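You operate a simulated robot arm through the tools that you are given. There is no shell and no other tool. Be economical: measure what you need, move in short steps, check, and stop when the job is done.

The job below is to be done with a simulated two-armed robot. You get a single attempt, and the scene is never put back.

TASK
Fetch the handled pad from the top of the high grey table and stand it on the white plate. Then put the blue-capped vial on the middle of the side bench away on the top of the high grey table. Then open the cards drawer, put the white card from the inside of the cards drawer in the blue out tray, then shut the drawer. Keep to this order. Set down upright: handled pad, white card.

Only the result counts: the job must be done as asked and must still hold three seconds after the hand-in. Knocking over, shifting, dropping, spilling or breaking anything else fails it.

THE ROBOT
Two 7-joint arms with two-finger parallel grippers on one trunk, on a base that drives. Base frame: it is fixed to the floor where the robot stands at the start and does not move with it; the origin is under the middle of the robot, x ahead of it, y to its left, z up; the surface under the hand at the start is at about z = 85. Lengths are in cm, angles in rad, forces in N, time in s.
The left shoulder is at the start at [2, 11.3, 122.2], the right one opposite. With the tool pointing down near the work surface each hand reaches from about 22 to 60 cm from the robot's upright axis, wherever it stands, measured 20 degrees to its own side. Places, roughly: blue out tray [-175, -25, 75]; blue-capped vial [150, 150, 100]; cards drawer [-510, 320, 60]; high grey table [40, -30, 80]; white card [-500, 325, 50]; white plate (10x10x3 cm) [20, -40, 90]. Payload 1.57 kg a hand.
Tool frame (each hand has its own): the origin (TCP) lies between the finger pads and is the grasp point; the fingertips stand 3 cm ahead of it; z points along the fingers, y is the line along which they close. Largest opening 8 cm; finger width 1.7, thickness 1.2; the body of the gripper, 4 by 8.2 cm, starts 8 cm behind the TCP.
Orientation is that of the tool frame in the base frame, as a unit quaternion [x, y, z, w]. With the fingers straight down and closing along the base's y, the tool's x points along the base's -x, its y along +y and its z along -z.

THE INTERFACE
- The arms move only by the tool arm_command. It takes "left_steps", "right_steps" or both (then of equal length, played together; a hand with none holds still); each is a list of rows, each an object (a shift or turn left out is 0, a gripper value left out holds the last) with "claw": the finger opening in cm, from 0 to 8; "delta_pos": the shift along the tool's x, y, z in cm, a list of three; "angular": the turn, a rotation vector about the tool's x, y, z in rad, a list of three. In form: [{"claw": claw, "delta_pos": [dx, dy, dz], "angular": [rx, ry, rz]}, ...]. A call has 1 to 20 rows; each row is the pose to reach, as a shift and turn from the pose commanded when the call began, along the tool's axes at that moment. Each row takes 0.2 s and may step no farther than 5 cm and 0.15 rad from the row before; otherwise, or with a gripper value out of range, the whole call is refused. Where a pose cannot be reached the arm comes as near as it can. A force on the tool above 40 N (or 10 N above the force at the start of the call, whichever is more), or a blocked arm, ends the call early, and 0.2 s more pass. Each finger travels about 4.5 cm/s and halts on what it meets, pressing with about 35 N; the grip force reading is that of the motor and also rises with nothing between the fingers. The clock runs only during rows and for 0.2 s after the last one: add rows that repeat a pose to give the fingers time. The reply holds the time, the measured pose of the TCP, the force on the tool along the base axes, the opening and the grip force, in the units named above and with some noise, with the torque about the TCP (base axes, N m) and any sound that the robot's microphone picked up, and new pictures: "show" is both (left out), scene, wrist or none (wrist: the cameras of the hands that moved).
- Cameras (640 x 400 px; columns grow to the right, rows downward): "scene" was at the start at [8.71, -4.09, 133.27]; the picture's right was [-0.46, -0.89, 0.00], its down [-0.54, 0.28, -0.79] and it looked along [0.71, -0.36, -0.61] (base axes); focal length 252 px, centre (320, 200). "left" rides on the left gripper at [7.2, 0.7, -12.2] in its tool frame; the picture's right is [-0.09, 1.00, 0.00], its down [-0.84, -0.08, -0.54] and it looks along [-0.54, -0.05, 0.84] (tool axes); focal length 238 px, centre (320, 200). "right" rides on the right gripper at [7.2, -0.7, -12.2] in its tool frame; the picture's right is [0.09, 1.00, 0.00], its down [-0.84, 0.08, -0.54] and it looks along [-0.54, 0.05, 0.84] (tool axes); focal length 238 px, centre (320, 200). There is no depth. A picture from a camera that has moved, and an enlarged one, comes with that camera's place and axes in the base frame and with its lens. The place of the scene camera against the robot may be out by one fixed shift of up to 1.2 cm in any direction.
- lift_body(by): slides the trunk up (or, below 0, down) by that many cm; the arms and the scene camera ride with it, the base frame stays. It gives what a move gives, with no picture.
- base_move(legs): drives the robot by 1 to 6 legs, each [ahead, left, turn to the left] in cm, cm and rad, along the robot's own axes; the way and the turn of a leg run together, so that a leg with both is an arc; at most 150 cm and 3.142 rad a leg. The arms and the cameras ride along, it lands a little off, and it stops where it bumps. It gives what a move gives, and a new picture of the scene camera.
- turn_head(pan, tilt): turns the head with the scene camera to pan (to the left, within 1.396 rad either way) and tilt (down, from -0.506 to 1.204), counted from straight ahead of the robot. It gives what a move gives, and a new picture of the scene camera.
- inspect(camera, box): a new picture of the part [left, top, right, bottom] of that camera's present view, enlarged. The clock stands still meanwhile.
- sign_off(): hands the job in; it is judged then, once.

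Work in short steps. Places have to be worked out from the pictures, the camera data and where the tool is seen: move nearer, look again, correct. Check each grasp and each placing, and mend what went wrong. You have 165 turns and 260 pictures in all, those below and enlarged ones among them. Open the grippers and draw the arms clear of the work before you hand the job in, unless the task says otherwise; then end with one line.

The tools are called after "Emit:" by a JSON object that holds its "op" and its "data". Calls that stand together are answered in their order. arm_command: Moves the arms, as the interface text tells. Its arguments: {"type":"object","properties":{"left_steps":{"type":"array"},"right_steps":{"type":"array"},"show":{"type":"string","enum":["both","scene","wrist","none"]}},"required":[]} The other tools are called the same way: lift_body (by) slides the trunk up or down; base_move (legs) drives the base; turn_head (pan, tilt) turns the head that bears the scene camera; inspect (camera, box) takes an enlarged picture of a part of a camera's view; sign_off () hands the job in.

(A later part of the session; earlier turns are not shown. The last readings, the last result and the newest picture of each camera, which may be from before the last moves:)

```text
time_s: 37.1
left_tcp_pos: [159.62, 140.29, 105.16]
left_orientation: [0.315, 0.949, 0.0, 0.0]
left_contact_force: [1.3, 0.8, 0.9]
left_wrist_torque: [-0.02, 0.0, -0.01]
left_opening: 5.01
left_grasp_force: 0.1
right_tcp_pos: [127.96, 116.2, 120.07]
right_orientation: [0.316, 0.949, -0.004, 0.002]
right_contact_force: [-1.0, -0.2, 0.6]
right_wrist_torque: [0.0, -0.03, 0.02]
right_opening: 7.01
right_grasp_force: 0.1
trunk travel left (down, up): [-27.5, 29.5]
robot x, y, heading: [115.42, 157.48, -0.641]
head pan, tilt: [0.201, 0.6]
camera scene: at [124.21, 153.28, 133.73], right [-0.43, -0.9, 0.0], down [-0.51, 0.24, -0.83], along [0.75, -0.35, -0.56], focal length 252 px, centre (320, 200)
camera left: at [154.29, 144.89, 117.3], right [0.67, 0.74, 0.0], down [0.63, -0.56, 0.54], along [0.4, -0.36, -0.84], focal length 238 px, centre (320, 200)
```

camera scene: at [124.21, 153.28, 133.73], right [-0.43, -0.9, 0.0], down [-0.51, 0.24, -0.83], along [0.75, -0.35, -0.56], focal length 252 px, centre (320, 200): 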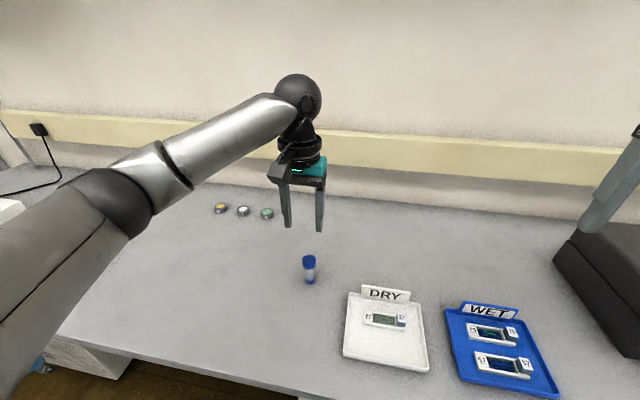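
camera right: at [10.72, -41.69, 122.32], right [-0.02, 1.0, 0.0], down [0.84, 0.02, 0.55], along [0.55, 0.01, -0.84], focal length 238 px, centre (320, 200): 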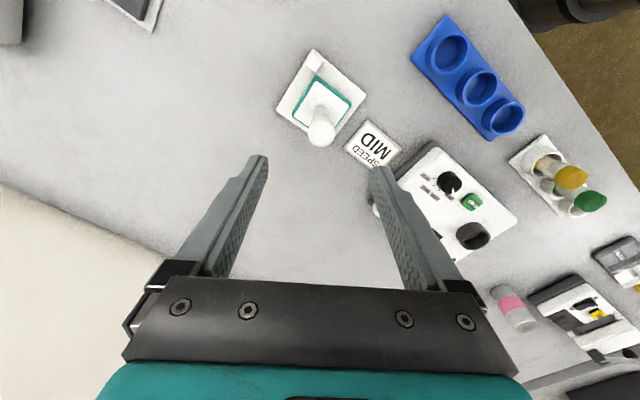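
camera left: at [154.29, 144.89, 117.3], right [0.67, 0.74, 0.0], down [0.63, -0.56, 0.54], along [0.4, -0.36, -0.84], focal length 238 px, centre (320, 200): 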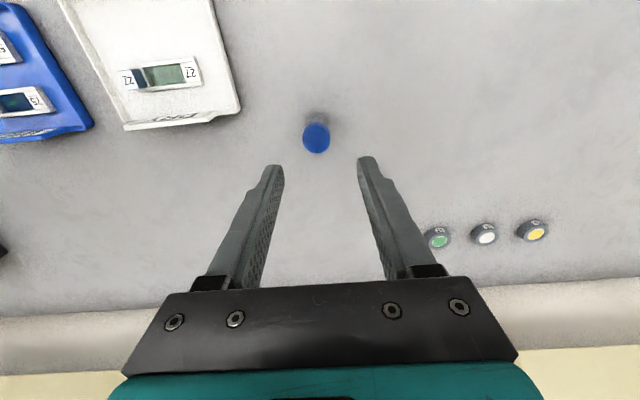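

The vial is off by roughly (-0.36, -0.44) cm in the tool frame. I'll correct that, descend and close.

Emit:
{"op": "arm_command", "data": {"left_steps": [{"delta_pos": [-0.36, -0.4, 4.5]}, {"delta_pos": [-0.36, -0.4, 9]}, {"delta_pos": [-0.36, -0.4, 12.5]}, {"delta_pos": [-0.36, -0.4, 14.5]}, {"delta_pos": [-0.36, -0.4, 14.5]}]}}

```text
time_s: 38.3
left_tcp_pos: [159.72, 139.6, 90.42]
left_orientation: [0.314, 0.949, 0.0, 0.0]
left_contact_force: [0.2, -0.3, -0.1]
left_wrist_torque: [-0.01, -0.01, -0.01]
left_opening: 4.99
left_grasp_force: 0.0
right_tcp_pos: [128.01, 116.29, 120.05]
right_orientation: [0.315, 0.949, -0.002, 0.002]
right_contact_force: [0.3, -0.4, -0.7]
right_wrist_torque: [0.0, 0.01, 0.01]
right_opening: 7.04
right_grasp_force: 0.1
trunk travel left (down, up): [-27.5, 29.5]
robot x, y, heading: [115.33, 157.78, -0.64]
head pan, tilt: [0.201, 0.6]
camera scene: at [124.22, 153.29, 133.72], right [-0.43, -0.9, 0.0], down [-0.51, 0.24, -0.83], along [0.75, -0.35, -0.56], focal length 252 px, centre (320, 200)
camera left: at [154.36, 144.21, 102.57], right [0.67, 0.74, 0.0], down [0.63, -0.56, 0.54], along [0.4, -0.36, -0.84], focal length 238 px, centre (320, 200)
```

scene: 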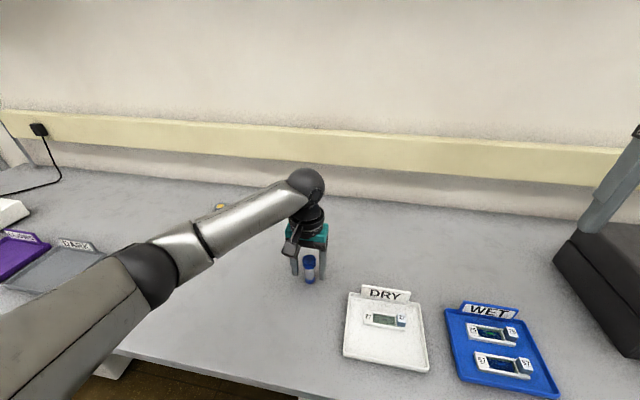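
left: 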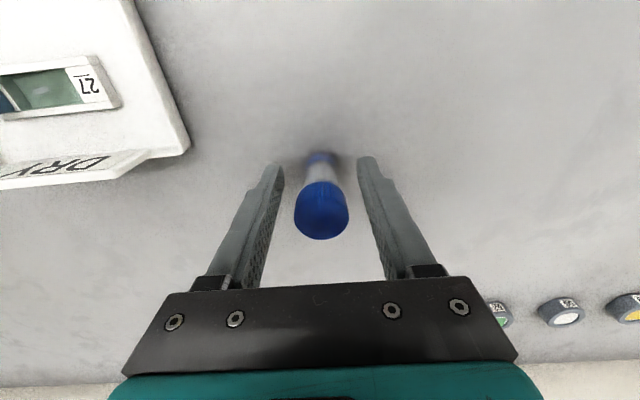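

The vial stands between the fingers and is well centred. I'll close on it.

Emit:
{"op": "arm_command", "data": {"left_steps": [{"claw": 3}, {"claw": 1.5}, {"claw": 0.5}, {"claw": 0.5}, {"claw": 0.5}], "show": "none"}}

Emit:
{"op": "arm_command", "data": {"left_steps": [{"delta_pos": [0, 0, -3]}, {"delta_pos": [0, 0, -7]}, {"delta_pos": [0, 0, -12]}, {"delta_pos": [0, 0, -17]}, {"delta_pos": [0, 0, -22]}, {"delta_pos": [0, 0, -25]}]}}

```text
time_s: 39.5
left_tcp_pos: [159.72, 139.71, 90.42]
left_orientation: [0.314, 0.949, 0.0, 0.001]
left_contact_force: [-0.3, 0.7, 0.3]
left_wrist_torque: [0.0, -0.02, 0.0]
left_opening: 2.95
left_grasp_force: 34.8
right_tcp_pos: [127.98, 116.3, 120.07]
right_orientation: [0.315, 0.949, -0.003, 0.002]
right_contact_force: [-0.3, -0.1, 0.2]
right_wrist_torque: [-0.01, 0.0, 0.02]
right_opening: 7.01
right_grasp_force: 0.1
trunk travel left (down, up): [-27.5, 29.5]
robot x, y, heading: [115.37, 157.61, -0.638]
head pan, tilt: [0.201, 0.6]
```

```text
time_s: 40.9
left_tcp_pos: [159.79, 139.56, 115.56]
left_orientation: [0.314, 0.949, 0.0, 0.0]
left_contact_force: [0.1, -0.2, -0.3]
left_wrist_torque: [0.01, 0.01, -0.03]
left_opening: 2.96
left_grasp_force: 34.7
right_tcp_pos: [128.14, 116.28, 120.06]
right_orientation: [0.315, 0.949, -0.003, 0.002]
right_contact_force: [-0.5, 0.0, 0.4]
right_wrist_torque: [0.02, 0.0, 0.05]
right_opening: 7.0
right_grasp_force: 0.2
trunk travel left (down, up): [-27.5, 29.5]
robot x, y, heading: [115.4, 157.42, -0.64]
head pan, tilt: [0.201, 0.6]
camera scene: at [124.2, 153.28, 133.72], right [-0.43, -0.9, 0.0], down [-0.51, 0.24, -0.83], along [0.75, -0.35, -0.56], focal length 252 px, centre (320, 200)
camera left: at [154.46, 144.17, 127.72], right [0.67, 0.74, 0.0], down [0.63, -0.56, 0.54], along [0.4, -0.36, -0.84], focal length 238 px, centre (320, 200)
```

scene: 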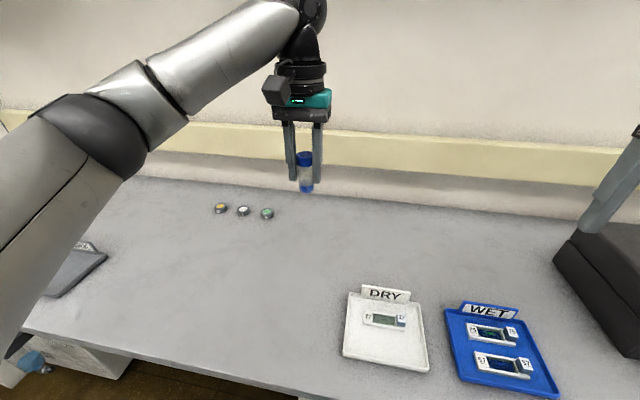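
left: 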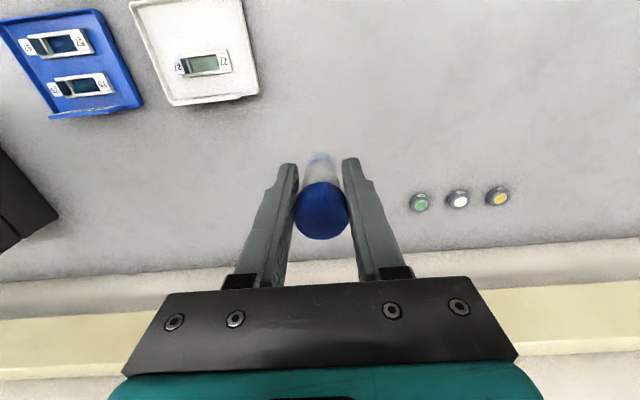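

The vial is held upright. I'll back off and drive right along the benches to the high table.

Emit:
{"op": "base_move", "data": {"legs": [[-30, 0, 0], [0, -90, 0], [0, -90, 0]]}}

```text
time_s: 51.6
left_tcp_pos: [29.02, 12.46, 115.54]
left_orientation: [0.311, 0.95, 0.0, 0.0]
left_contact_force: [0.8, -0.8, -1.4]
left_wrist_torque: [0.01, -0.01, -0.01]
left_opening: 2.93
left_grasp_force: 35.2
right_tcp_pos: [-2.56, -11.01, 120.08]
right_orientation: [0.313, 0.95, -0.003, 0.003]
right_contact_force: [0.1, -0.3, 0.5]
right_wrist_torque: [0.01, 0.01, -0.01]
right_opening: 6.97
right_grasp_force: 0.0
trunk travel left (down, up): [-27.5, 29.5]
robot x, y, heading: [-15.55, 30.3, -0.638]
head pan, tilt: [0.201, 0.6]
camera scene: at [-6.68, 25.94, 133.72], right [-0.42, -0.91, 0.0], down [-0.51, 0.24, -0.83], along [0.75, -0.35, -0.56], focal length 252 px, centre (320, 200)
```

scene: 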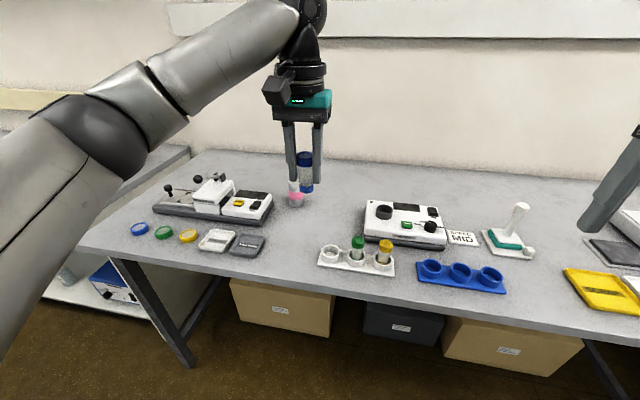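

The pad's old spot near (45, 0), between the pink can and the mixer, is free. I'll drive 20 cm ahead so the vial hangs above it.

Emit:
{"op": "base_move", "data": {"legs": [[20, 0, 0]]}}

Emit:
{"op": "inspect", "data": {"camera": "left", "box": [0, 0, 640, 400]}}

```text
time_s: 53.2
left_tcp_pos: [45.23, 0.56, 115.49]
left_orientation: [0.312, 0.95, 0.0, -0.001]
left_contact_force: [0.3, -0.6, -0.4]
left_wrist_torque: [-0.01, 0.04, 0.03]
left_opening: 2.92
left_grasp_force: 35.3
right_tcp_pos: [13.8, -22.97, 120.04]
right_orientation: [0.313, 0.95, -0.003, 0.0]
right_contact_force: [0.2, -0.4, -0.7]
right_wrist_torque: [0.0, 0.01, -0.03]
right_opening: 6.99
right_grasp_force: 0.0
trunk travel left (down, up): [-27.5, 29.5]
robot x, y, heading: [0.78, 18.3, -0.632]
head pan, tilt: [0.201, 0.6]
camera scene: at [9.56, 14.04, 133.71], right [-0.42, -0.91, 0.0], down [-0.51, 0.24, -0.82], along [0.75, -0.35, -0.57], focal length 252 px, centre (320, 200)
```

scene: 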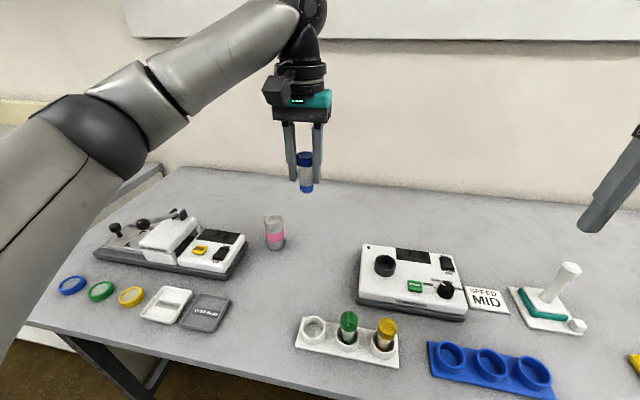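

```text
1.00 times, centred on (320, 200) of left (not enlarged: the box is as wide or as high as the picture)
camera zoom: at [39.86, 5.11, 127.63], right [0.66, 0.75, 0.0], down [0.63, -0.56, 0.54], along [0.41, -0.36, -0.84], focal length 238 px, centre (320, 200)
```

zoom: 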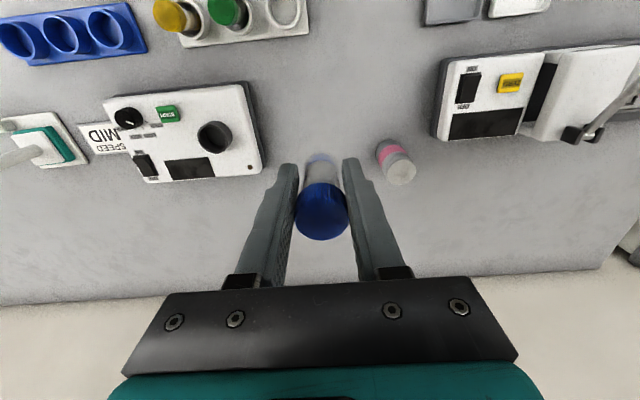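

There's ample room below the vial. I'll lower it, slowing near contact.

Emit:
{"op": "arm_command", "data": {"left_steps": [{"delta_pos": [0, 0, 5]}, {"delta_pos": [0, 0, 10]}, {"delta_pos": [0, 0, 15]}, {"delta_pos": [0, 0, 19]}, {"delta_pos": [0, 0, 22]}, {"delta_pos": [0, 0, 23.5]}, {"delta_pos": [0, 0, 24]}, {"delta_pos": [0, 0, 24.3]}, {"delta_pos": [0, 0, 24.3]}]}}

```text
time_s: 55.2
left_tcp_pos: [45.1, 0.56, 91.27]
left_orientation: [0.312, 0.95, 0.0, 0.001]
left_contact_force: [0.1, -0.9, -0.5]
left_wrist_torque: [0.01, 0.01, 0.03]
left_opening: 2.94
left_grasp_force: 35.1
right_tcp_pos: [13.55, -22.95, 120.07]
right_orientation: [0.312, 0.95, -0.002, 0.002]
right_contact_force: [-0.8, 0.3, 0.2]
right_wrist_torque: [-0.03, 0.03, 0.02]
right_opening: 7.01
right_grasp_force: 0.1
trunk travel left (down, up): [-27.5, 29.5]
robot x, y, heading: [0.59, 18.49, -0.635]
head pan, tilt: [0.201, 0.6]
camera scene: at [9.48, 14.09, 133.72], right [-0.42, -0.91, 0.0], down [-0.51, 0.24, -0.83], along [0.75, -0.35, -0.56], focal length 252 px, centre (320, 200)
camera left: at [39.76, 5.17, 103.36], right [0.66, 0.75, 0.0], down [0.63, -0.56, 0.54], along [0.41, -0.36, -0.84], focal length 238 px, centre (320, 200)
```

scene: 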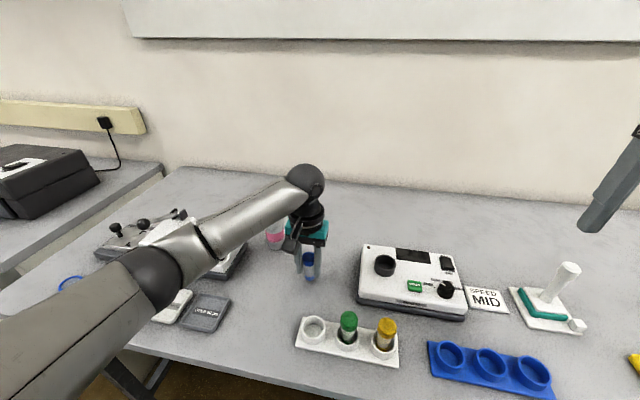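
left: 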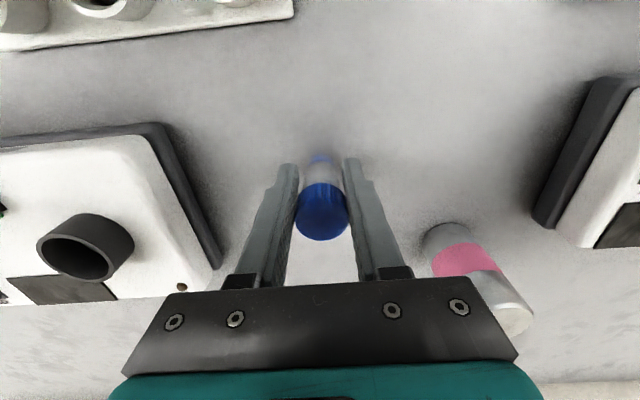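

Emit:
{"op": "arm_command", "data": {"left_steps": [{"delta_pos": [0, 0, 0.25]}, {"delta_pos": [0, 0, 0.5]}, {"delta_pos": [0, 0, 0.75]}, {"delta_pos": [0, 0, 1.0]}, {"delta_pos": [0, 0, 1.2]}, {"delta_pos": [0, 0, 1.4]}, {"delta_pos": [0, 0, 1.6]}, {"delta_pos": [0, 0, 1.8]}, {"delta_pos": [0, 0, 2.0]}], "show": "none"}}

```text
time_s: 57.2
left_tcp_pos: [44.94, 0.6, 89.31]
left_orientation: [0.312, 0.95, 0.0, 0.0]
left_contact_force: [-3.5, 4.8, 23.3]
left_wrist_torque: [-0.12, -0.14, -0.05]
left_opening: 2.75
left_grasp_force: 35.1
right_tcp_pos: [13.34, -22.84, 120.26]
right_orientation: [0.313, 0.95, -0.004, 0.003]
right_contact_force: [-0.4, -0.1, 0.0]
right_wrist_torque: [-0.03, 0.03, 0.01]
right_opening: 7.0
right_grasp_force: 0.0
trunk travel left (down, up): [-27.5, 29.5]
robot x, y, heading: [0.74, 18.31, -0.634]
head pan, tilt: [0.201, 0.6]
```

It touched down at TCP z≈89.3. I'll ease up, release and rise.

Emit:
{"op": "arm_command", "data": {"left_steps": [{"delta_pos": [0, 0, -0.15]}, {"claw": 3.5, "delta_pos": [0, 0, -0.15]}, {"claw": 5.5, "delta_pos": [0, 0, -0.15]}, {"delta_pos": [0, 0, -0.15]}, {"delta_pos": [0, 0, -0.15]}, {"delta_pos": [0, 0, -4]}, {"delta_pos": [0, 0, -9]}, {"delta_pos": [0, 0, -14]}, {"delta_pos": [0, 0, -19]}, {"delta_pos": [0, 0, -24]}, {"delta_pos": [0, 0, -29]}]}}

```text
time_s: 59.6
left_tcp_pos: [45.0, 0.59, 118.4]
left_orientation: [0.312, 0.95, 0.001, -0.002]
left_contact_force: [0.4, 0.3, -0.2]
left_wrist_torque: [-0.01, -0.01, 0.01]
left_opening: 5.52
left_grasp_force: 0.0
right_tcp_pos: [13.59, -22.86, 120.1]
right_orientation: [0.313, 0.95, -0.003, 0.002]
right_contact_force: [0.3, 0.6, 0.3]
right_wrist_torque: [0.02, -0.05, -0.04]
right_opening: 6.99
right_grasp_force: 0.1
trunk travel left (down, up): [-27.5, 29.5]
robot x, y, heading: [0.6, 18.01, -0.634]
head pan, tilt: [0.201, 0.6]
camera scene: at [9.41, 14.1, 133.73], right [-0.42, -0.91, 0.0], down [-0.51, 0.24, -0.83], along [0.75, -0.35, -0.56], focal length 252 px, centre (320, 200)
camera left: at [39.63, 5.2, 130.54], right [0.66, 0.75, 0.0], down [0.63, -0.56, 0.54], along [0.4, -0.36, -0.84], focal length 238 px, centre (320, 200)
```

scene: 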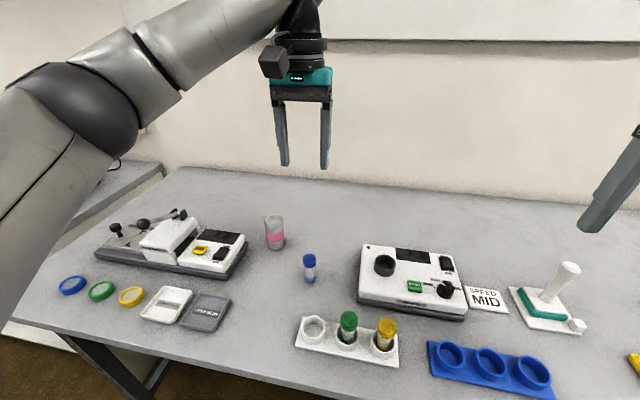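
left: 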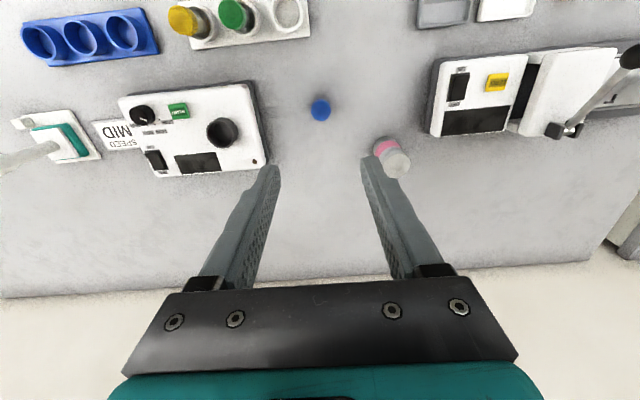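

The vial stands on the table. I'll tuck the left hand, back away and turn to see the rest of the room.

Emit:
{"op": "arm_command", "data": {"left_steps": [{"delta_pos": [4, 2, 0]}, {"delta_pos": [8, 4, 0]}, {"delta_pos": [11, 6, 0]}, {"delta_pos": [12, 7, 0]}], "show": "none"}}

Emit:
{"op": "base_move", "data": {"legs": [[-45, 0, 0], [0, 0, 1.6]]}}

Emit:
{"op": "turn_head", "data": {"pan": 0.9, "tilt": 0.25}}

```text
time_s: 60.6
left_tcp_pos: [39.46, 13.22, 118.05]
left_orientation: [0.311, 0.95, -0.001, 0.0]
left_contact_force: [-0.7, 0.0, 0.5]
left_wrist_torque: [0.0, 0.0, -0.02]
left_opening: 5.5
left_grasp_force: 0.1
right_tcp_pos: [13.73, -22.95, 120.18]
right_orientation: [0.312, 0.95, -0.003, 0.002]
right_contact_force: [0.2, 0.3, 1.0]
right_wrist_torque: [-0.01, 0.01, 0.0]
right_opening: 7.01
right_grasp_force: 0.0
trunk travel left (down, up): [-27.5, 29.5]
robot x, y, heading: [0.85, 18.58, -0.635]
head pan, tilt: [0.201, 0.6]
```

```text
time_s: 67.3
left_tcp_pos: [-32.1, 85.23, 118.12]
left_orientation: [-0.459, 0.889, 0.0, -0.001]
left_contact_force: [0.2, -0.5, 0.1]
left_wrist_torque: [0.01, -0.01, -0.01]
left_opening: 5.49
left_grasp_force: 0.2
right_tcp_pos: [4.59, 59.84, 120.06]
right_orientation: [-0.458, 0.889, 0.0, 0.003]
right_contact_force: [-1.2, -0.7, 1.0]
right_wrist_torque: [0.0, 0.04, 0.03]
right_opening: 7.0
right_grasp_force: 0.0
trunk travel left (down, up): [-27.5, 29.5]
robot x, y, heading: [-36.66, 46.31, 0.956]
head pan, tilt: [0.201, 0.6]
camera scene: at [-32.54, 54.99, 133.72], right [0.91, -0.41, 0.0], down [-0.23, -0.52, -0.83], along [0.33, 0.75, -0.56], focal length 252 px, centre (320, 200)
```

scene: 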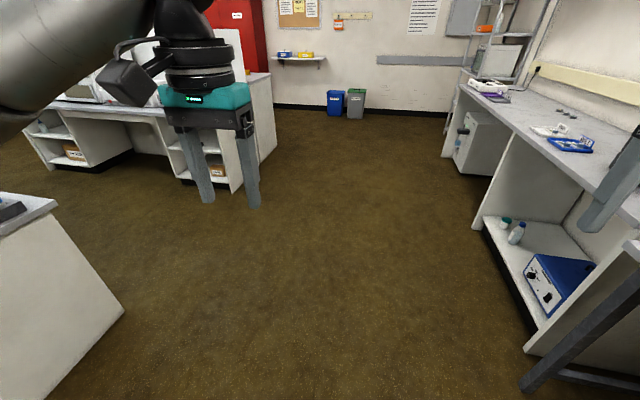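

```text
time_s: 68.3
left_tcp_pos: [-32.15, 85.27, 118.08]
left_orientation: [-0.458, 0.889, 0.0, 0.001]
left_contact_force: [0.5, -0.6, -0.2]
left_wrist_torque: [0.03, -0.01, 0.02]
left_opening: 5.49
left_grasp_force: 0.0
right_tcp_pos: [4.47, 59.77, 120.09]
right_orientation: [-0.458, 0.889, -0.001, 0.003]
right_contact_force: [1.3, 0.1, 0.0]
right_wrist_torque: [0.01, 0.01, 0.0]
right_opening: 7.0
right_grasp_force: 0.1
trunk travel left (down, up): [-27.5, 29.5]
robot x, y, heading: [-36.85, 46.08, 0.957]
head pan, tilt: [0.901, 0.25]
camera scene: at [-38.71, 55.88, 136.94], right [0.96, 0.28, 0.0], down [0.07, -0.24, -0.97], along [-0.27, 0.93, -0.25], focal length 252 px, centre (320, 200)
```

scene: 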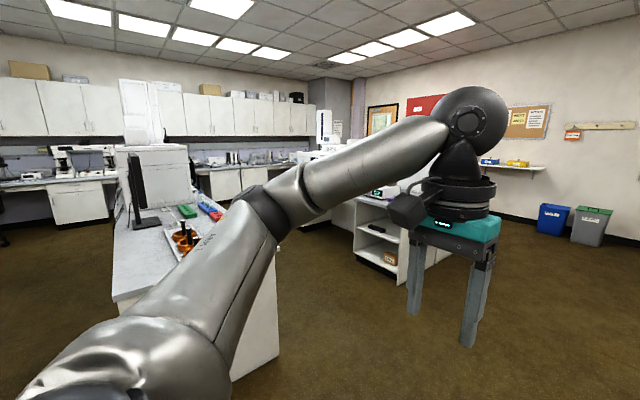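

Emit:
{"op": "base_move", "data": {"legs": [[0, 0, 1.3]]}}

Emit:
{"op": "turn_head", "data": {"pan": 0.0, "tilt": 0.25}}

```text
time_s: 72.0
left_tcp_pos: [-73.1, 60.78, 118.05]
left_orientation: [0.905, -0.426, 0.0, 0.0]
left_contact_force: [-0.4, -0.3, 0.0]
left_wrist_torque: [-0.03, 0.03, 0.01]
left_opening: 5.5
left_grasp_force: 0.0
right_tcp_pos: [-39.09, 89.55, 120.07]
right_orientation: [0.904, -0.427, -0.002, -0.003]
right_contact_force: [-0.4, 0.8, -0.7]
right_wrist_torque: [0.0, -0.03, 0.02]
right_opening: 6.98
right_grasp_force: 0.1
trunk travel left (down, up): [-27.5, 29.5]
robot x, y, heading: [-36.7, 46.22, 2.261]
head pan, tilt: [0.901, 0.25]
camera scene: at [-46.68, 46.68, 136.94], right [-0.02, 1.0, 0.0], down [0.25, 0.0, -0.97], along [-0.97, -0.02, -0.25], focal length 252 px, centre (320, 200)
```

scene: 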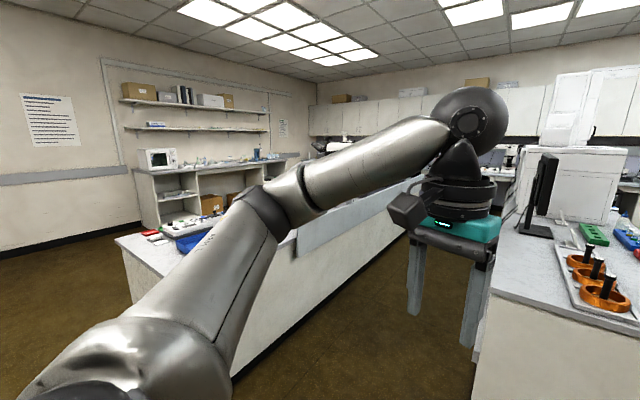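

```text
time_s: 73.2
left_tcp_pos: [-73.15, 60.78, 118.04]
left_orientation: [0.905, -0.425, 0.0, 0.0]
left_contact_force: [0.3, -0.4, -0.2]
left_wrist_torque: [-0.03, 0.06, 0.01]
left_opening: 5.49
left_grasp_force: 0.1
right_tcp_pos: [-39.17, 89.52, 120.08]
right_orientation: [0.904, -0.427, -0.001, -0.003]
right_contact_force: [-0.4, -0.1, -0.3]
right_wrist_torque: [-0.01, -0.01, 0.0]
right_opening: 6.98
right_grasp_force: 0.0
trunk travel left (down, up): [-27.5, 29.5]
robot x, y, heading: [-36.61, 46.04, 2.261]
head pan, tilt: [0.0, 0.25]
camera scene: at [-43.28, 54.07, 136.94], right [0.77, 0.64, 0.0], down [0.16, -0.19, -0.97], along [-0.62, 0.75, -0.25], focal length 252 px, centre (320, 200)
```

scene: 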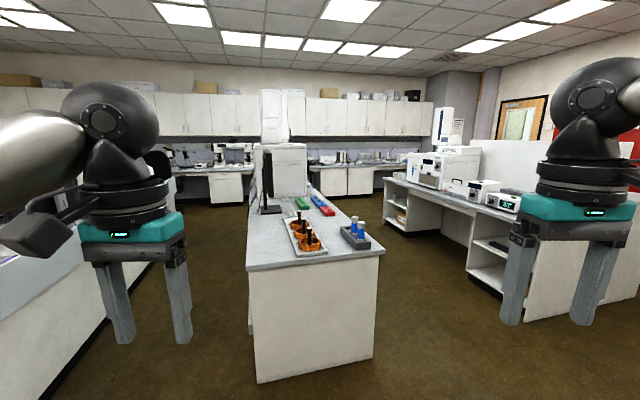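

The room is clear to me now. The blue tray is on the left island, and the cards drawer is in the back-wall bench straight down the aisle. I'll line up with the aisle and drive the first part.

Emit:
{"op": "base_move", "data": {"legs": [[0, 0, 0.235], [0, 62, 0], [140, 0, 0]]}}

```text
time_s: 84.2
left_tcp_pos: [-226.93, 89.52, 118.09]
left_orientation: [0.947, -0.32, 0.0, 0.0]
left_contact_force: [-0.1, -0.5, 0.2]
left_wrist_torque: [-0.02, -0.02, -0.02]
left_opening: 5.51
left_grasp_force: 0.2
right_tcp_pos: [-200.06, 125.08, 120.17]
right_orientation: [0.947, -0.323, -0.002, -0.002]
right_contact_force: [0.2, -0.1, 0.2]
right_wrist_torque: [0.0, -0.05, -0.01]
right_opening: 6.97
right_grasp_force: 0.1
trunk travel left (down, up): [-27.5, 29.5]
robot x, y, heading: [-187.68, 83.28, 2.489]
head pan, tilt: [0.0, 0.25]
camera scene: at [-196.2, 89.57, 136.94], right [0.61, 0.79, 0.0], down [0.2, -0.15, -0.97], along [-0.77, 0.59, -0.25], focal length 252 px, centre (320, 200)
```

scene: 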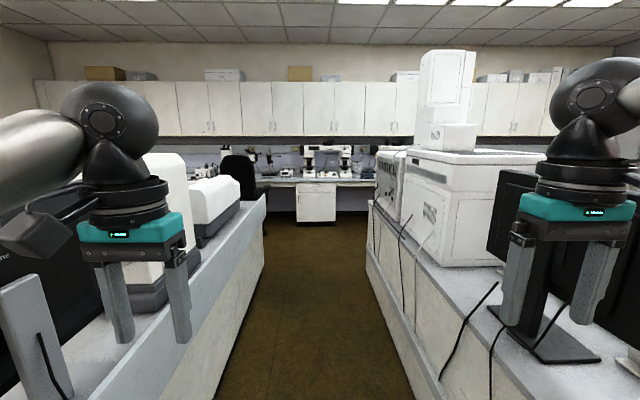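

The aisle is clear and I'm centred in it. The cards cabinet is straight ahead, so I'll drive on.

Emit:
{"op": "base_move", "data": {"legs": [[130, 3, 0.007], [110, 0, 0]]}}

Emit:
{"op": "inspect", "data": {"camera": "scene", "box": [220, 140, 420, 300]}}

```text
time_s: 96.1
left_tcp_pos: [-421.28, 231.98, 118.1]
left_orientation: [0.951, -0.31, 0.0, 0.0]
left_contact_force: [-0.3, -0.1, -0.6]
left_wrist_torque: [0.01, 0.04, -0.01]
left_opening: 5.48
left_grasp_force: 0.1
right_tcp_pos: [-395.45, 268.28, 120.1]
right_orientation: [0.95, -0.312, -0.001, -0.003]
right_contact_force: [-0.1, 0.2, 0.5]
right_wrist_torque: [0.03, -0.01, -0.02]
right_opening: 7.0
right_grasp_force: 0.0
trunk travel left (down, up): [-27.5, 29.5]
robot x, y, heading: [-382.24, 227.02, 2.509]
head pan, tilt: [0.0, 0.25]
camera scene: at [-390.76, 232.89, 136.94], right [0.59, 0.81, 0.0], down [0.2, -0.15, -0.97], along [-0.78, 0.57, -0.25], focal length 252 px, centre (320, 200)
```

scene: 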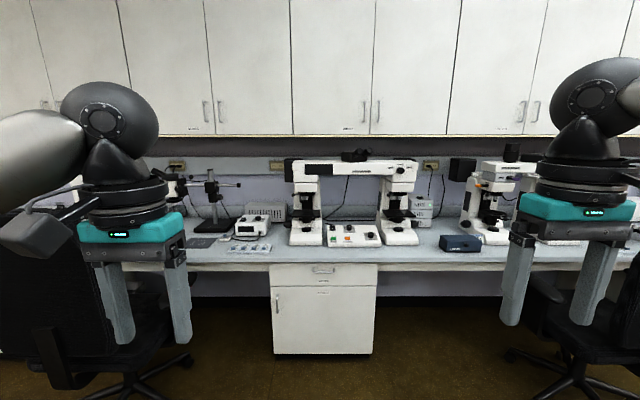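

```text
2.50 times, centred on (320, 220) of scene
camera zoom: at [-390.76, 232.89, 136.94], right [0.59, 0.81, 0.0], down [0.2, -0.15, -0.97], along [-0.78, 0.57, -0.25], focal length 630 px, centre (320, 150)
```

zoom: 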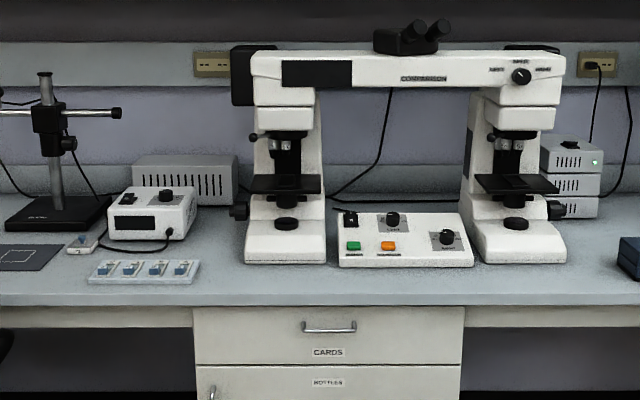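

The CARDS drawer is straight ahead, with a bar handle at about z 61, n≈582. Chairs stand well off to both sides. I'll drive closer, lower the trunk and look down.

Emit:
{"op": "base_move", "data": {"legs": [[65, 0, 0]]}}

Emit:
{"op": "lift_body", "data": {"by": -20}}

Emit:
{"op": "turn_head", "data": {"pan": 0, "tilt": 0.6}}

Emit:
{"op": "inspect", "data": {"camera": "scene", "box": [220, 130, 420, 270]}}

```text
time_s: 99.6
left_tcp_pos: [-472.92, 270.38, 118.07]
left_orientation: [0.949, -0.315, 0.0, 0.0]
left_contact_force: [-1.0, -1.0, -0.2]
left_wrist_torque: [0.02, -0.03, 0.02]
left_opening: 5.48
left_grasp_force: 0.0
right_tcp_pos: [-446.68, 306.55, 119.98]
right_orientation: [0.949, -0.316, -0.001, -0.002]
right_contact_force: [0.5, 0.5, 0.3]
right_wrist_torque: [0.01, -0.01, 0.0]
right_opening: 7.01
right_grasp_force: 0.1
trunk travel left (down, up): [-27.5, 29.5]
robot x, y, heading: [-434.47, 265.24, 2.498]
head pan, tilt: [0.0, 0.25]
camera scene: at [-442.29, 271.11, 136.94], right [0.6, 0.8, 0.0], down [0.2, -0.15, -0.97], along [-0.78, 0.58, -0.25], focal length 252 px, centre (320, 200)
```

scene: 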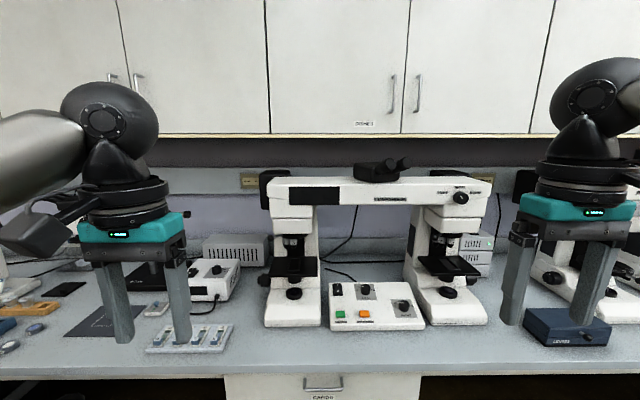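

```text
time_s: 101.8
left_tcp_pos: [-472.87, 270.42, 98.12]
left_orientation: [0.949, -0.315, 0.0, -0.001]
left_contact_force: [0.3, -0.2, 1.3]
left_wrist_torque: [-0.01, -0.04, 0.01]
left_opening: 5.49
left_grasp_force: 0.1
right_tcp_pos: [-446.6, 306.5, 100.13]
right_orientation: [0.949, -0.316, -0.002, -0.002]
right_contact_force: [0.0, 1.0, -0.1]
right_wrist_torque: [0.0, 0.01, 0.0]
right_opening: 7.01
right_grasp_force: 0.0
trunk travel left (down, up): [-7.5, 49.5]
robot x, y, heading: [-433.97, 265.08, 2.506]
head pan, tilt: [0.0, 0.25]
```

```text
time_s: 102.6
left_tcp_pos: [-472.91, 270.41, 98.0]
left_orientation: [0.949, -0.315, 0.001, 0.0]
left_contact_force: [-0.3, -0.1, 0.6]
left_wrist_torque: [0.03, 0.01, 0.02]
left_opening: 5.5
left_grasp_force: 0.1
right_tcp_pos: [-446.68, 306.6, 100.16]
right_orientation: [0.949, -0.316, -0.002, -0.003]
right_contact_force: [0.4, -0.2, -0.7]
right_wrist_torque: [0.01, -0.01, -0.01]
right_opening: 7.0
right_grasp_force: 0.1
trunk travel left (down, up): [-7.5, 49.5]
robot x, y, heading: [-433.93, 265.11, 2.5]
head pan, tilt: [0.0, 0.6]
camera scene: at [-441.86, 270.79, 113.73], right [0.6, 0.8, 0.0], down [0.45, -0.34, -0.83], along [-0.66, 0.49, -0.56], focal length 252 px, centre (320, 200)
```

scene: 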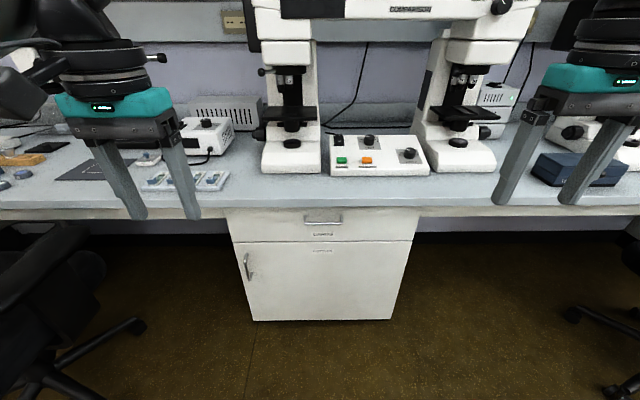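

```text
2.86 times, centred on (320, 200) of scene
camera zoom: at [-441.86, 270.79, 113.73], right [0.6, 0.8, 0.0], down [0.45, -0.34, -0.83], along [-0.66, 0.49, -0.56], focal length 720 px, centre (320, 200)
```

zoom: 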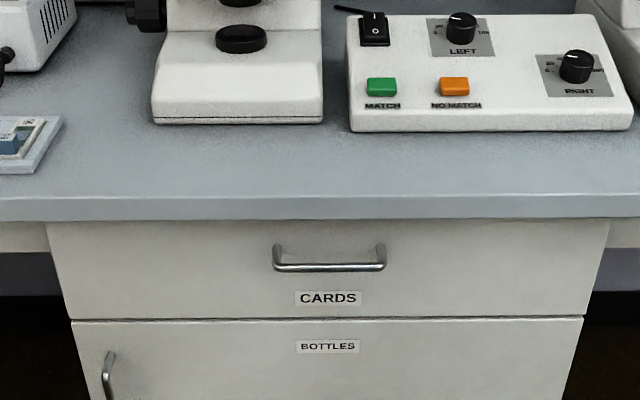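

The bar handle is centred at about (-492, 309, 61.6), standing 3.5 cm off the drawer front. I'll turn the right hand so its fingers close vertically: first a 90° yaw, then a forward tilt.

Emit:
{"op": "arm_command", "data": {"right_steps": [{"angular": [0, 0, 0.14]}, {"angular": [0, 0, 0.28]}, {"angular": [0, 0, 0.42]}, {"angular": [0, 0, 0.56]}, {"angular": [0, 0, 0.7]}, {"angular": [0, 0, 0.84]}, {"angular": [0, 0, 0.98]}, {"angular": [0, 0, 1.12]}, {"angular": [0, 0, 1.26]}, {"angular": [0, 0, 1.4]}, {"angular": [0, 0, 1.5]}, {"angular": [0, 0, 1.571]}, {"angular": [0, 0, 1.571]}], "show": "scene"}}

```text
time_s: 105.4
left_tcp_pos: [-472.85, 270.61, 98.11]
left_orientation: [0.949, -0.315, 0.0, 0.0]
left_contact_force: [-0.2, -1.0, -0.6]
left_wrist_torque: [-0.01, -0.01, -0.01]
left_opening: 5.5
left_grasp_force: 0.0
right_tcp_pos: [-446.59, 306.52, 100.07]
right_orientation: [-0.447, 0.895, 0.003, 0.0]
right_contact_force: [0.2, -0.1, 0.0]
right_wrist_torque: [0.0, -0.01, 0.0]
right_opening: 6.99
right_grasp_force: 0.0
trunk travel left (down, up): [-7.5, 49.5]
robot x, y, heading: [-433.82, 265.06, 2.5]
head pan, tilt: [0.0, 0.6]
camera scene: at [-441.86, 270.79, 113.72], right [0.6, 0.8, 0.0], down [0.45, -0.34, -0.83], along [-0.66, 0.49, -0.56], focal length 252 px, centre (320, 200)
```

scene: 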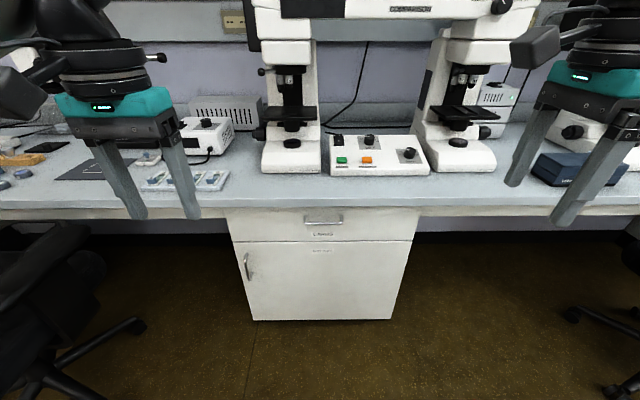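

The yaw worked. Now I'll tilt the right hand 60° forward while moving it down to the handle's line, and raise the left hand out of the way.

Emit:
{"op": "arm_command", "data": {"right_steps": [{"delta_pos": [2, 0.5, 3], "angular": [-0.1, 0, 0]}, {"delta_pos": [4.5, 1, 6.5], "angular": [-0.2, 0, 0]}, {"delta_pos": [7, 1.5, 10], "angular": [-0.3, 0, 0]}, {"delta_pos": [9.5, 2, 13.5], "angular": [-0.42, 0, 0]}, {"delta_pos": [12, 2.5, 17], "angular": [-0.54, 0, 0]}, {"delta_pos": [14.5, 3, 20], "angular": [-0.66, 0, 0]}, {"delta_pos": [17, 3.5, 23], "angular": [-0.78, 0, 0]}, {"delta_pos": [19.5, 4, 26], "angular": [-0.9, 0, 0]}, {"delta_pos": [22, 4.5, 29], "angular": [-1.0, 0, 0]}, {"delta_pos": [24, 5, 32], "angular": [-1.05, 0, 0]}, {"delta_pos": [25.5, 5, 33], "angular": [-1.05, 0, 0]}, {"delta_pos": [25.5, 5, 33], "angular": [-1.05, 0, 0]}], "left_steps": [{"delta_pos": [0, 2, -3]}, {"delta_pos": [0, 4, -6]}, {"delta_pos": [0, 5, -9]}, {"delta_pos": [0, 5, -10]}, {"delta_pos": [0, 5, -10]}, {"delta_pos": [0, 5, -10]}, {"delta_pos": [0, 5, -10]}, {"delta_pos": [0, 5, -10]}, {"delta_pos": [0, 5, -10]}, {"delta_pos": [0, 5, -10]}, {"delta_pos": [0, 5, -10]}, {"delta_pos": [0, 5, -10]}]}}

```text
time_s: 108.0
left_tcp_pos: [-475.87, 266.45, 108.0]
left_orientation: [0.949, -0.314, -0.001, 0.0]
left_contact_force: [-0.1, -0.8, -0.4]
left_wrist_torque: [0.04, 0.02, 0.01]
left_opening: 5.48
left_grasp_force: 0.0
right_tcp_pos: [-460.89, 299.63, 82.86]
right_orientation: [-0.388, 0.774, 0.45, -0.221]
right_contact_force: [0.1, -0.2, 0.7]
right_wrist_torque: [0.04, 0.01, -0.01]
right_opening: 7.01
right_grasp_force: 0.2
right hand out of reach, approached as far as the arm can: row 7, 8, 9, 10, 11, 12
trunk travel left (down, up): [-7.5, 49.5]
robot x, y, heading: [-433.91, 264.84, 2.5]
head pan, tilt: [0.0, 0.6]
camera scene: at [-441.85, 270.79, 113.72], right [0.6, 0.8, 0.0], down [0.45, -0.34, -0.83], along [-0.66, 0.49, -0.56], focal length 252 px, centre (320, 200)
camera right: at [-456.51, 287.32, 88.29], right [-0.45, 0.22, 0.86], down [0.85, 0.41, 0.34], along [-0.28, 0.89, -0.37], focal length 238 px, centre (320, 200)
camera left: at [-470.41, 261.53, 120.17], right [-0.67, -0.74, 0.0], down [-0.62, 0.56, 0.54], along [-0.4, 0.36, -0.84], focal length 238 px, centre (320, 200)
```

scene: 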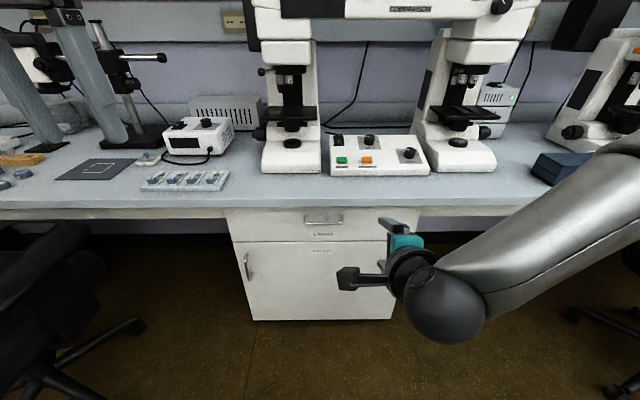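
right: 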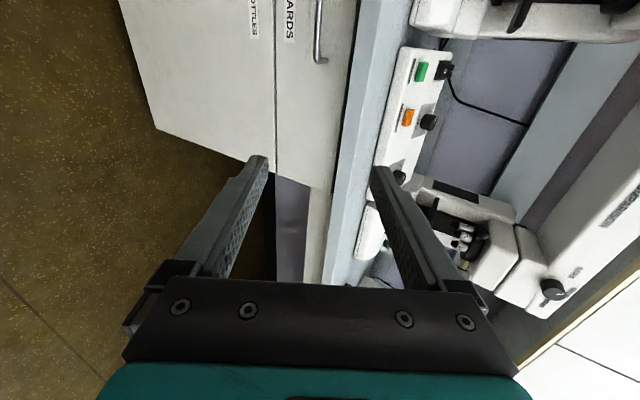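
left: 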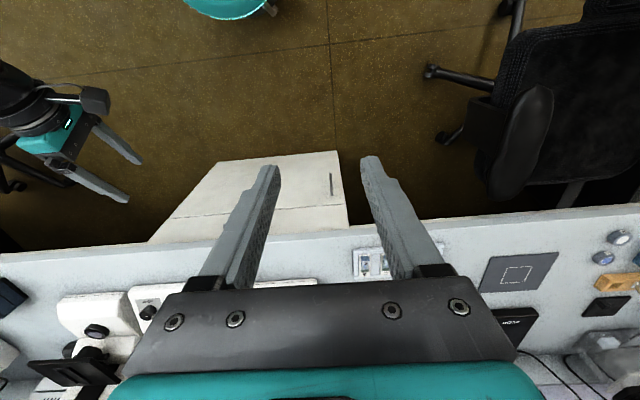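

The right hand took the tilt but couldn't get low enough this close to the body. I'll lower the trunk further and reach farther ahead.

Emit:
{"op": "lift_body", "data": {"by": -7.4}}

Emit:
{"op": "arm_command", "data": {"right_steps": [{"delta_pos": [0, 1.5, 2.6], "angular": [0, 0, 0]}, {"delta_pos": [0, 3.5, 6]}, {"delta_pos": [0, 5.5, 9.5]}, {"delta_pos": [0, 7.5, 13]}, {"delta_pos": [0, 7.5, 13]}], "show": "scene"}}

```text
time_s: 109.2
left_tcp_pos: [-475.9, 266.36, 100.68]
left_orientation: [0.949, -0.314, 0.0, 0.0]
left_contact_force: [-0.2, 0.3, 0.3]
left_wrist_torque: [-0.03, 0.01, 0.02]
left_opening: 5.52
left_grasp_force: 0.1
right_tcp_pos: [-460.86, 299.66, 75.44]
right_orientation: [-0.388, 0.774, 0.449, -0.222]
right_contact_force: [-0.1, 0.1, -0.5]
right_wrist_torque: [0.03, 0.01, -0.01]
right_opening: 6.99
right_grasp_force: 0.0
trunk travel left (down, up): [-0.1, 56.9]
robot x, y, heading: [-434.1, 265.05, 2.5]
head pan, tilt: [0.0, 0.6]
```

```text
time_s: 110.4
left_tcp_pos: [-475.81, 266.56, 100.61]
left_orientation: [0.949, -0.314, 0.0, 0.0]
left_contact_force: [-0.6, -0.3, -0.4]
left_wrist_torque: [0.01, 0.0, 0.04]
left_opening: 5.5
left_grasp_force: 0.1
right_tcp_pos: [-470.62, 309.39, 77.08]
right_orientation: [-0.388, 0.773, 0.45, -0.222]
right_contact_force: [-0.3, 0.0, 0.3]
right_wrist_torque: [0.0, 0.03, 0.03]
right_opening: 7.01
right_grasp_force: 0.0
right hand out of reach, approached as far as the arm can: row 3, 4, 5
trunk travel left (down, up): [-0.1, 56.9]
robot x, y, heading: [-433.79, 265.26, 2.503]
head pan, tilt: [0.0, 0.6]
camera scene: at [-441.86, 270.79, 106.32], right [0.6, 0.8, 0.0], down [0.45, -0.34, -0.83], along [-0.66, 0.49, -0.56], focal length 252 px, centre (320, 200)
```

scene: 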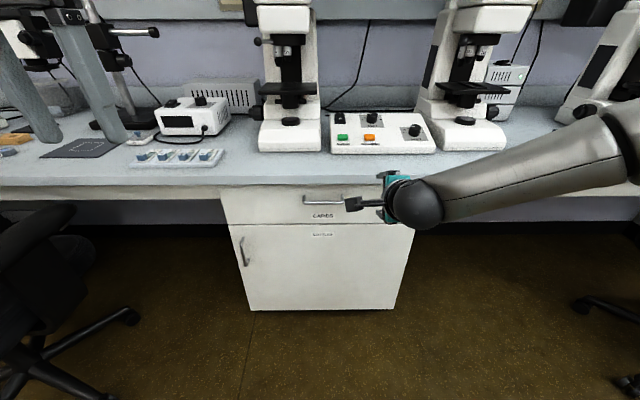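

The arm is at a joint limit, not fully stretched. I'll try a smaller tilt of about 45°, moving to the centre and down.

Emit:
{"op": "arm_command", "data": {"right_steps": [{"delta_pos": [0, 0, 0], "angular": [0.1, 0, 0]}, {"delta_pos": [1, -2, 0.7], "angular": [0.2, 0, 0]}, {"delta_pos": [3, -4, 1.5], "angular": [0.3, 0, 0]}, {"delta_pos": [5, -6, 2.5], "angular": [0.3, 0, 0]}, {"delta_pos": [7, -8, 3.5], "angular": [0.3, 0, 0]}, {"delta_pos": [9, -10, 5], "angular": [0.3, 0, 0]}, {"delta_pos": [11, -12, 7], "angular": [0.3, 0, 0]}, {"delta_pos": [11, -12, 7], "angular": [0.3, 0, 0]}], "show": "scene"}}

```text
time_s: 112.2
left_tcp_pos: [-475.86, 266.51, 100.6]
left_orientation: [0.949, -0.315, 0.0, 0.0]
left_contact_force: [-0.6, 1.2, -0.4]
left_wrist_torque: [-0.01, 0.02, -0.02]
left_opening: 5.49
left_grasp_force: 0.0
right_tcp_pos: [-467.05, 305.55, 72.43]
right_orientation: [-0.416, 0.832, 0.329, -0.162]
right_contact_force: [0.3, -0.3, 0.1]
right_wrist_torque: [-0.02, 0.03, 0.03]
right_opening: 6.99
right_grasp_force: 0.2
right hand out of reach, approached as far as the arm can: row 2, 3, 4, 5, 6, 7, 8
trunk travel left (down, up): [-0.1, 56.9]
robot x, y, heading: [-434.38, 265.17, 2.5]
head pan, tilt: [0.0, 0.6]
camera scene: at [-441.86, 270.79, 106.32], right [0.6, 0.8, 0.0], down [0.45, -0.34, -0.83], along [-0.66, 0.49, -0.56], focal length 252 px, centre (320, 200)
```

scene: 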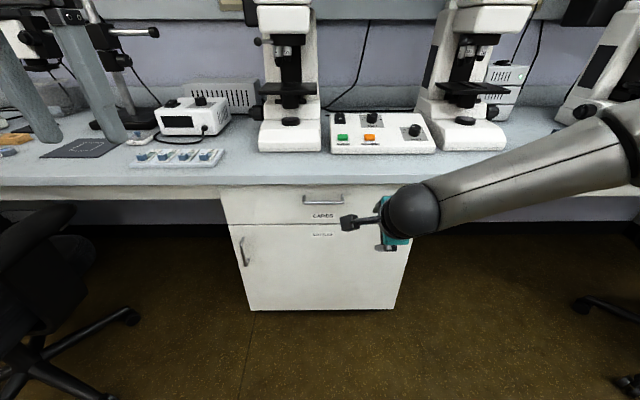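

That config is stuck at a joint limit. I'll switch to the left arm with the opposite wrist roll (camera outward) and move the right hand up and away at the same time.

Emit:
{"op": "arm_command", "data": {"left_steps": [{"angular": [0, 0, 0.14]}, {"angular": [0, 0, 0.28]}, {"angular": [0, 0, 0.42]}, {"angular": [0, 0, 0.56]}, {"angular": [0, 0, 0.7]}, {"angular": [0, 0, 0.84]}, {"angular": [0, 0, 0.98]}, {"angular": [0, 0, 1.12]}, {"angular": [0, 0, 1.26]}, {"angular": [0, 0, 1.4]}, {"angular": [0, 0, 1.5]}, {"angular": [0, 0, 1.571]}, {"angular": [0, 0, 1.571]}], "right_steps": [{"delta_pos": [-1, 0.7, -1.8], "angular": [0.08, 0, 0]}, {"delta_pos": [-2, 1.4, -3.6], "angular": [0.16, 0, 0]}, {"delta_pos": [-3, 2.1, -5.4], "angular": [0.24, 0, 0]}, {"delta_pos": [-4, 2.8, -7.2], "angular": [0.32, 0, 0]}, {"delta_pos": [-5, 3.5, -9], "angular": [0.4, 0, 0]}, {"delta_pos": [-6, 4.2, -10.8], "angular": [0.48, 0, 0]}, {"delta_pos": [-7, 4.9, -12.6], "angular": [0.56, 0, 0]}, {"delta_pos": [-8, 5.6, -14.4], "angular": [0.64, 0, 0]}, {"delta_pos": [-9, 6.3, -16.2], "angular": [0.7, 0, 0]}, {"delta_pos": [-10, 7, -18], "angular": [0.75, 0, 0]}, {"delta_pos": [-11, 7.5, -19], "angular": [0.75, 0, 0]}, {"delta_pos": [-12, 7.8, -20], "angular": [0.75, 0, 0]}, {"delta_pos": [-12, 7.8, -20], "angular": [0.75, 0, 0]}], "show": "scene"}}

```text
time_s: 115.0
left_tcp_pos: [-475.9, 266.42, 100.55]
left_orientation: [-0.447, 0.894, 0.0, 0.0]
left_contact_force: [0.9, -0.1, -0.5]
left_wrist_torque: [0.01, -0.01, 0.02]
left_opening: 5.51
left_grasp_force: 0.0
right_tcp_pos: [-453.87, 310.58, 92.06]
right_orientation: [-0.447, 0.895, 0.002, 0.002]
right_contact_force: [0.2, 0.4, 0.2]
right_wrist_torque: [-0.02, 0.03, -0.05]
right_opening: 7.0
right_grasp_force: 0.1
trunk travel left (down, up): [-0.1, 56.9]
robot x, y, heading: [-434.05, 265.43, 2.501]
head pan, tilt: [0.0, 0.6]
camera scene: at [-441.85, 270.79, 106.32], right [0.6, 0.8, 0.0], down [0.45, -0.34, -0.83], along [-0.66, 0.49, -0.56], focal length 252 px, centre (320, 200)
```

scene: 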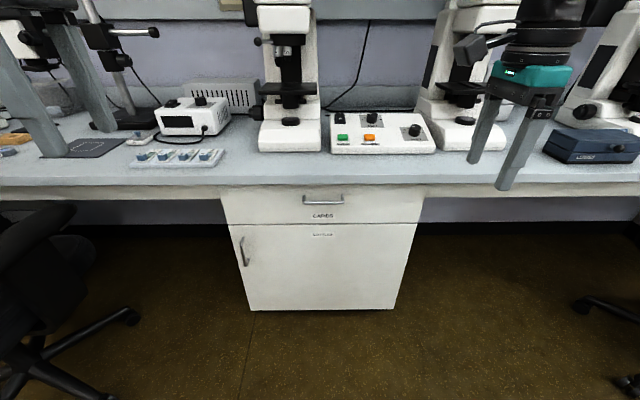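

Emit:
{"op": "arm_command", "data": {"left_steps": [{"delta_pos": [-2, 1.5, 3], "angular": [-0.1, 0, 0]}, {"delta_pos": [-4.2, 3, 6], "angular": [-0.2, 0, 0]}, {"delta_pos": [-6.4, 4.5, 9], "angular": [-0.3, 0, 0]}, {"delta_pos": [-8.6, 6, 12], "angular": [-0.4, 0, 0]}, {"delta_pos": [-10.8, 7.5, 15], "angular": [-0.5, 0, 0]}, {"delta_pos": [-13, 9, 18], "angular": [-0.6, 0, 0]}, {"delta_pos": [-15.2, 10.5, 21], "angular": [-0.7, 0, 0]}, {"delta_pos": [-17.4, 12, 24], "angular": [-0.8, 0, 0]}, {"delta_pos": [-19.6, 13, 27], "angular": [-0.9, 0, 0]}, {"delta_pos": [-22, 14, 30], "angular": [-0.9, 0, 0]}, {"delta_pos": [-22, 14, 32], "angular": [-0.9, 0, 0]}, {"delta_pos": [-22, 14, 32], "angular": [-0.9, 0, 0]}], "show": "both"}}

```text
time_s: 117.6
left_tcp_pos: [-473.81, 292.6, 68.66]
left_orientation: [-0.404, 0.805, 0.389, -0.195]
left_contact_force: [0.2, 0.4, -0.5]
left_wrist_torque: [-0.01, -0.01, 0.01]
left_opening: 5.5
left_grasp_force: 0.0
right_tcp_pos: [-453.85, 310.67, 91.96]
right_orientation: [-0.447, 0.895, 0.001, 0.002]
right_contact_force: [-0.6, -0.6, 0.3]
right_wrist_torque: [-0.02, -0.02, 0.02]
right_opening: 6.99
right_grasp_force: 0.1
trunk travel left (down, up): [-0.1, 56.9]
robot x, y, heading: [-433.78, 265.0, 2.5]
head pan, tilt: [0.0, 0.6]
camera scene: at [-441.86, 270.78, 106.32], right [0.6, 0.8, 0.0], down [0.45, -0.34, -0.83], along [-0.66, 0.49, -0.56], focal length 252 px, centre (320, 200)
camera left: at [-470.71, 281.21, 76.63], right [-0.44, 0.44, 0.78], down [0.88, 0.39, 0.28], along [-0.18, 0.81, -0.56], focal length 238 px, centre (320, 200)
```

scene: 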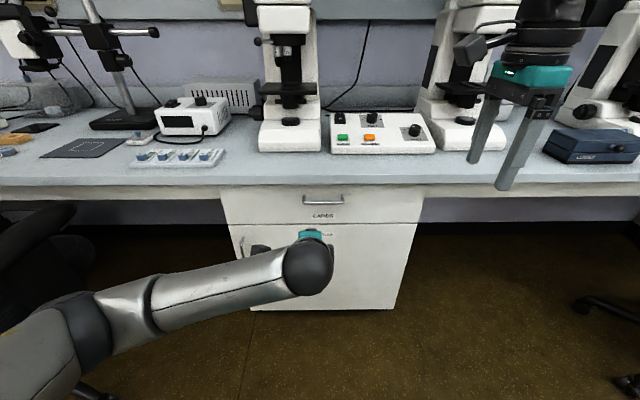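
left: 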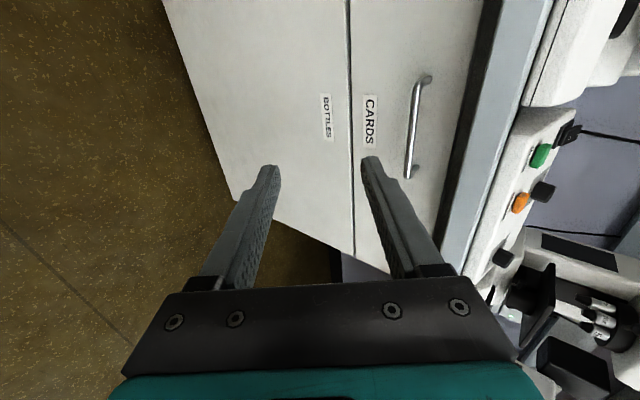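

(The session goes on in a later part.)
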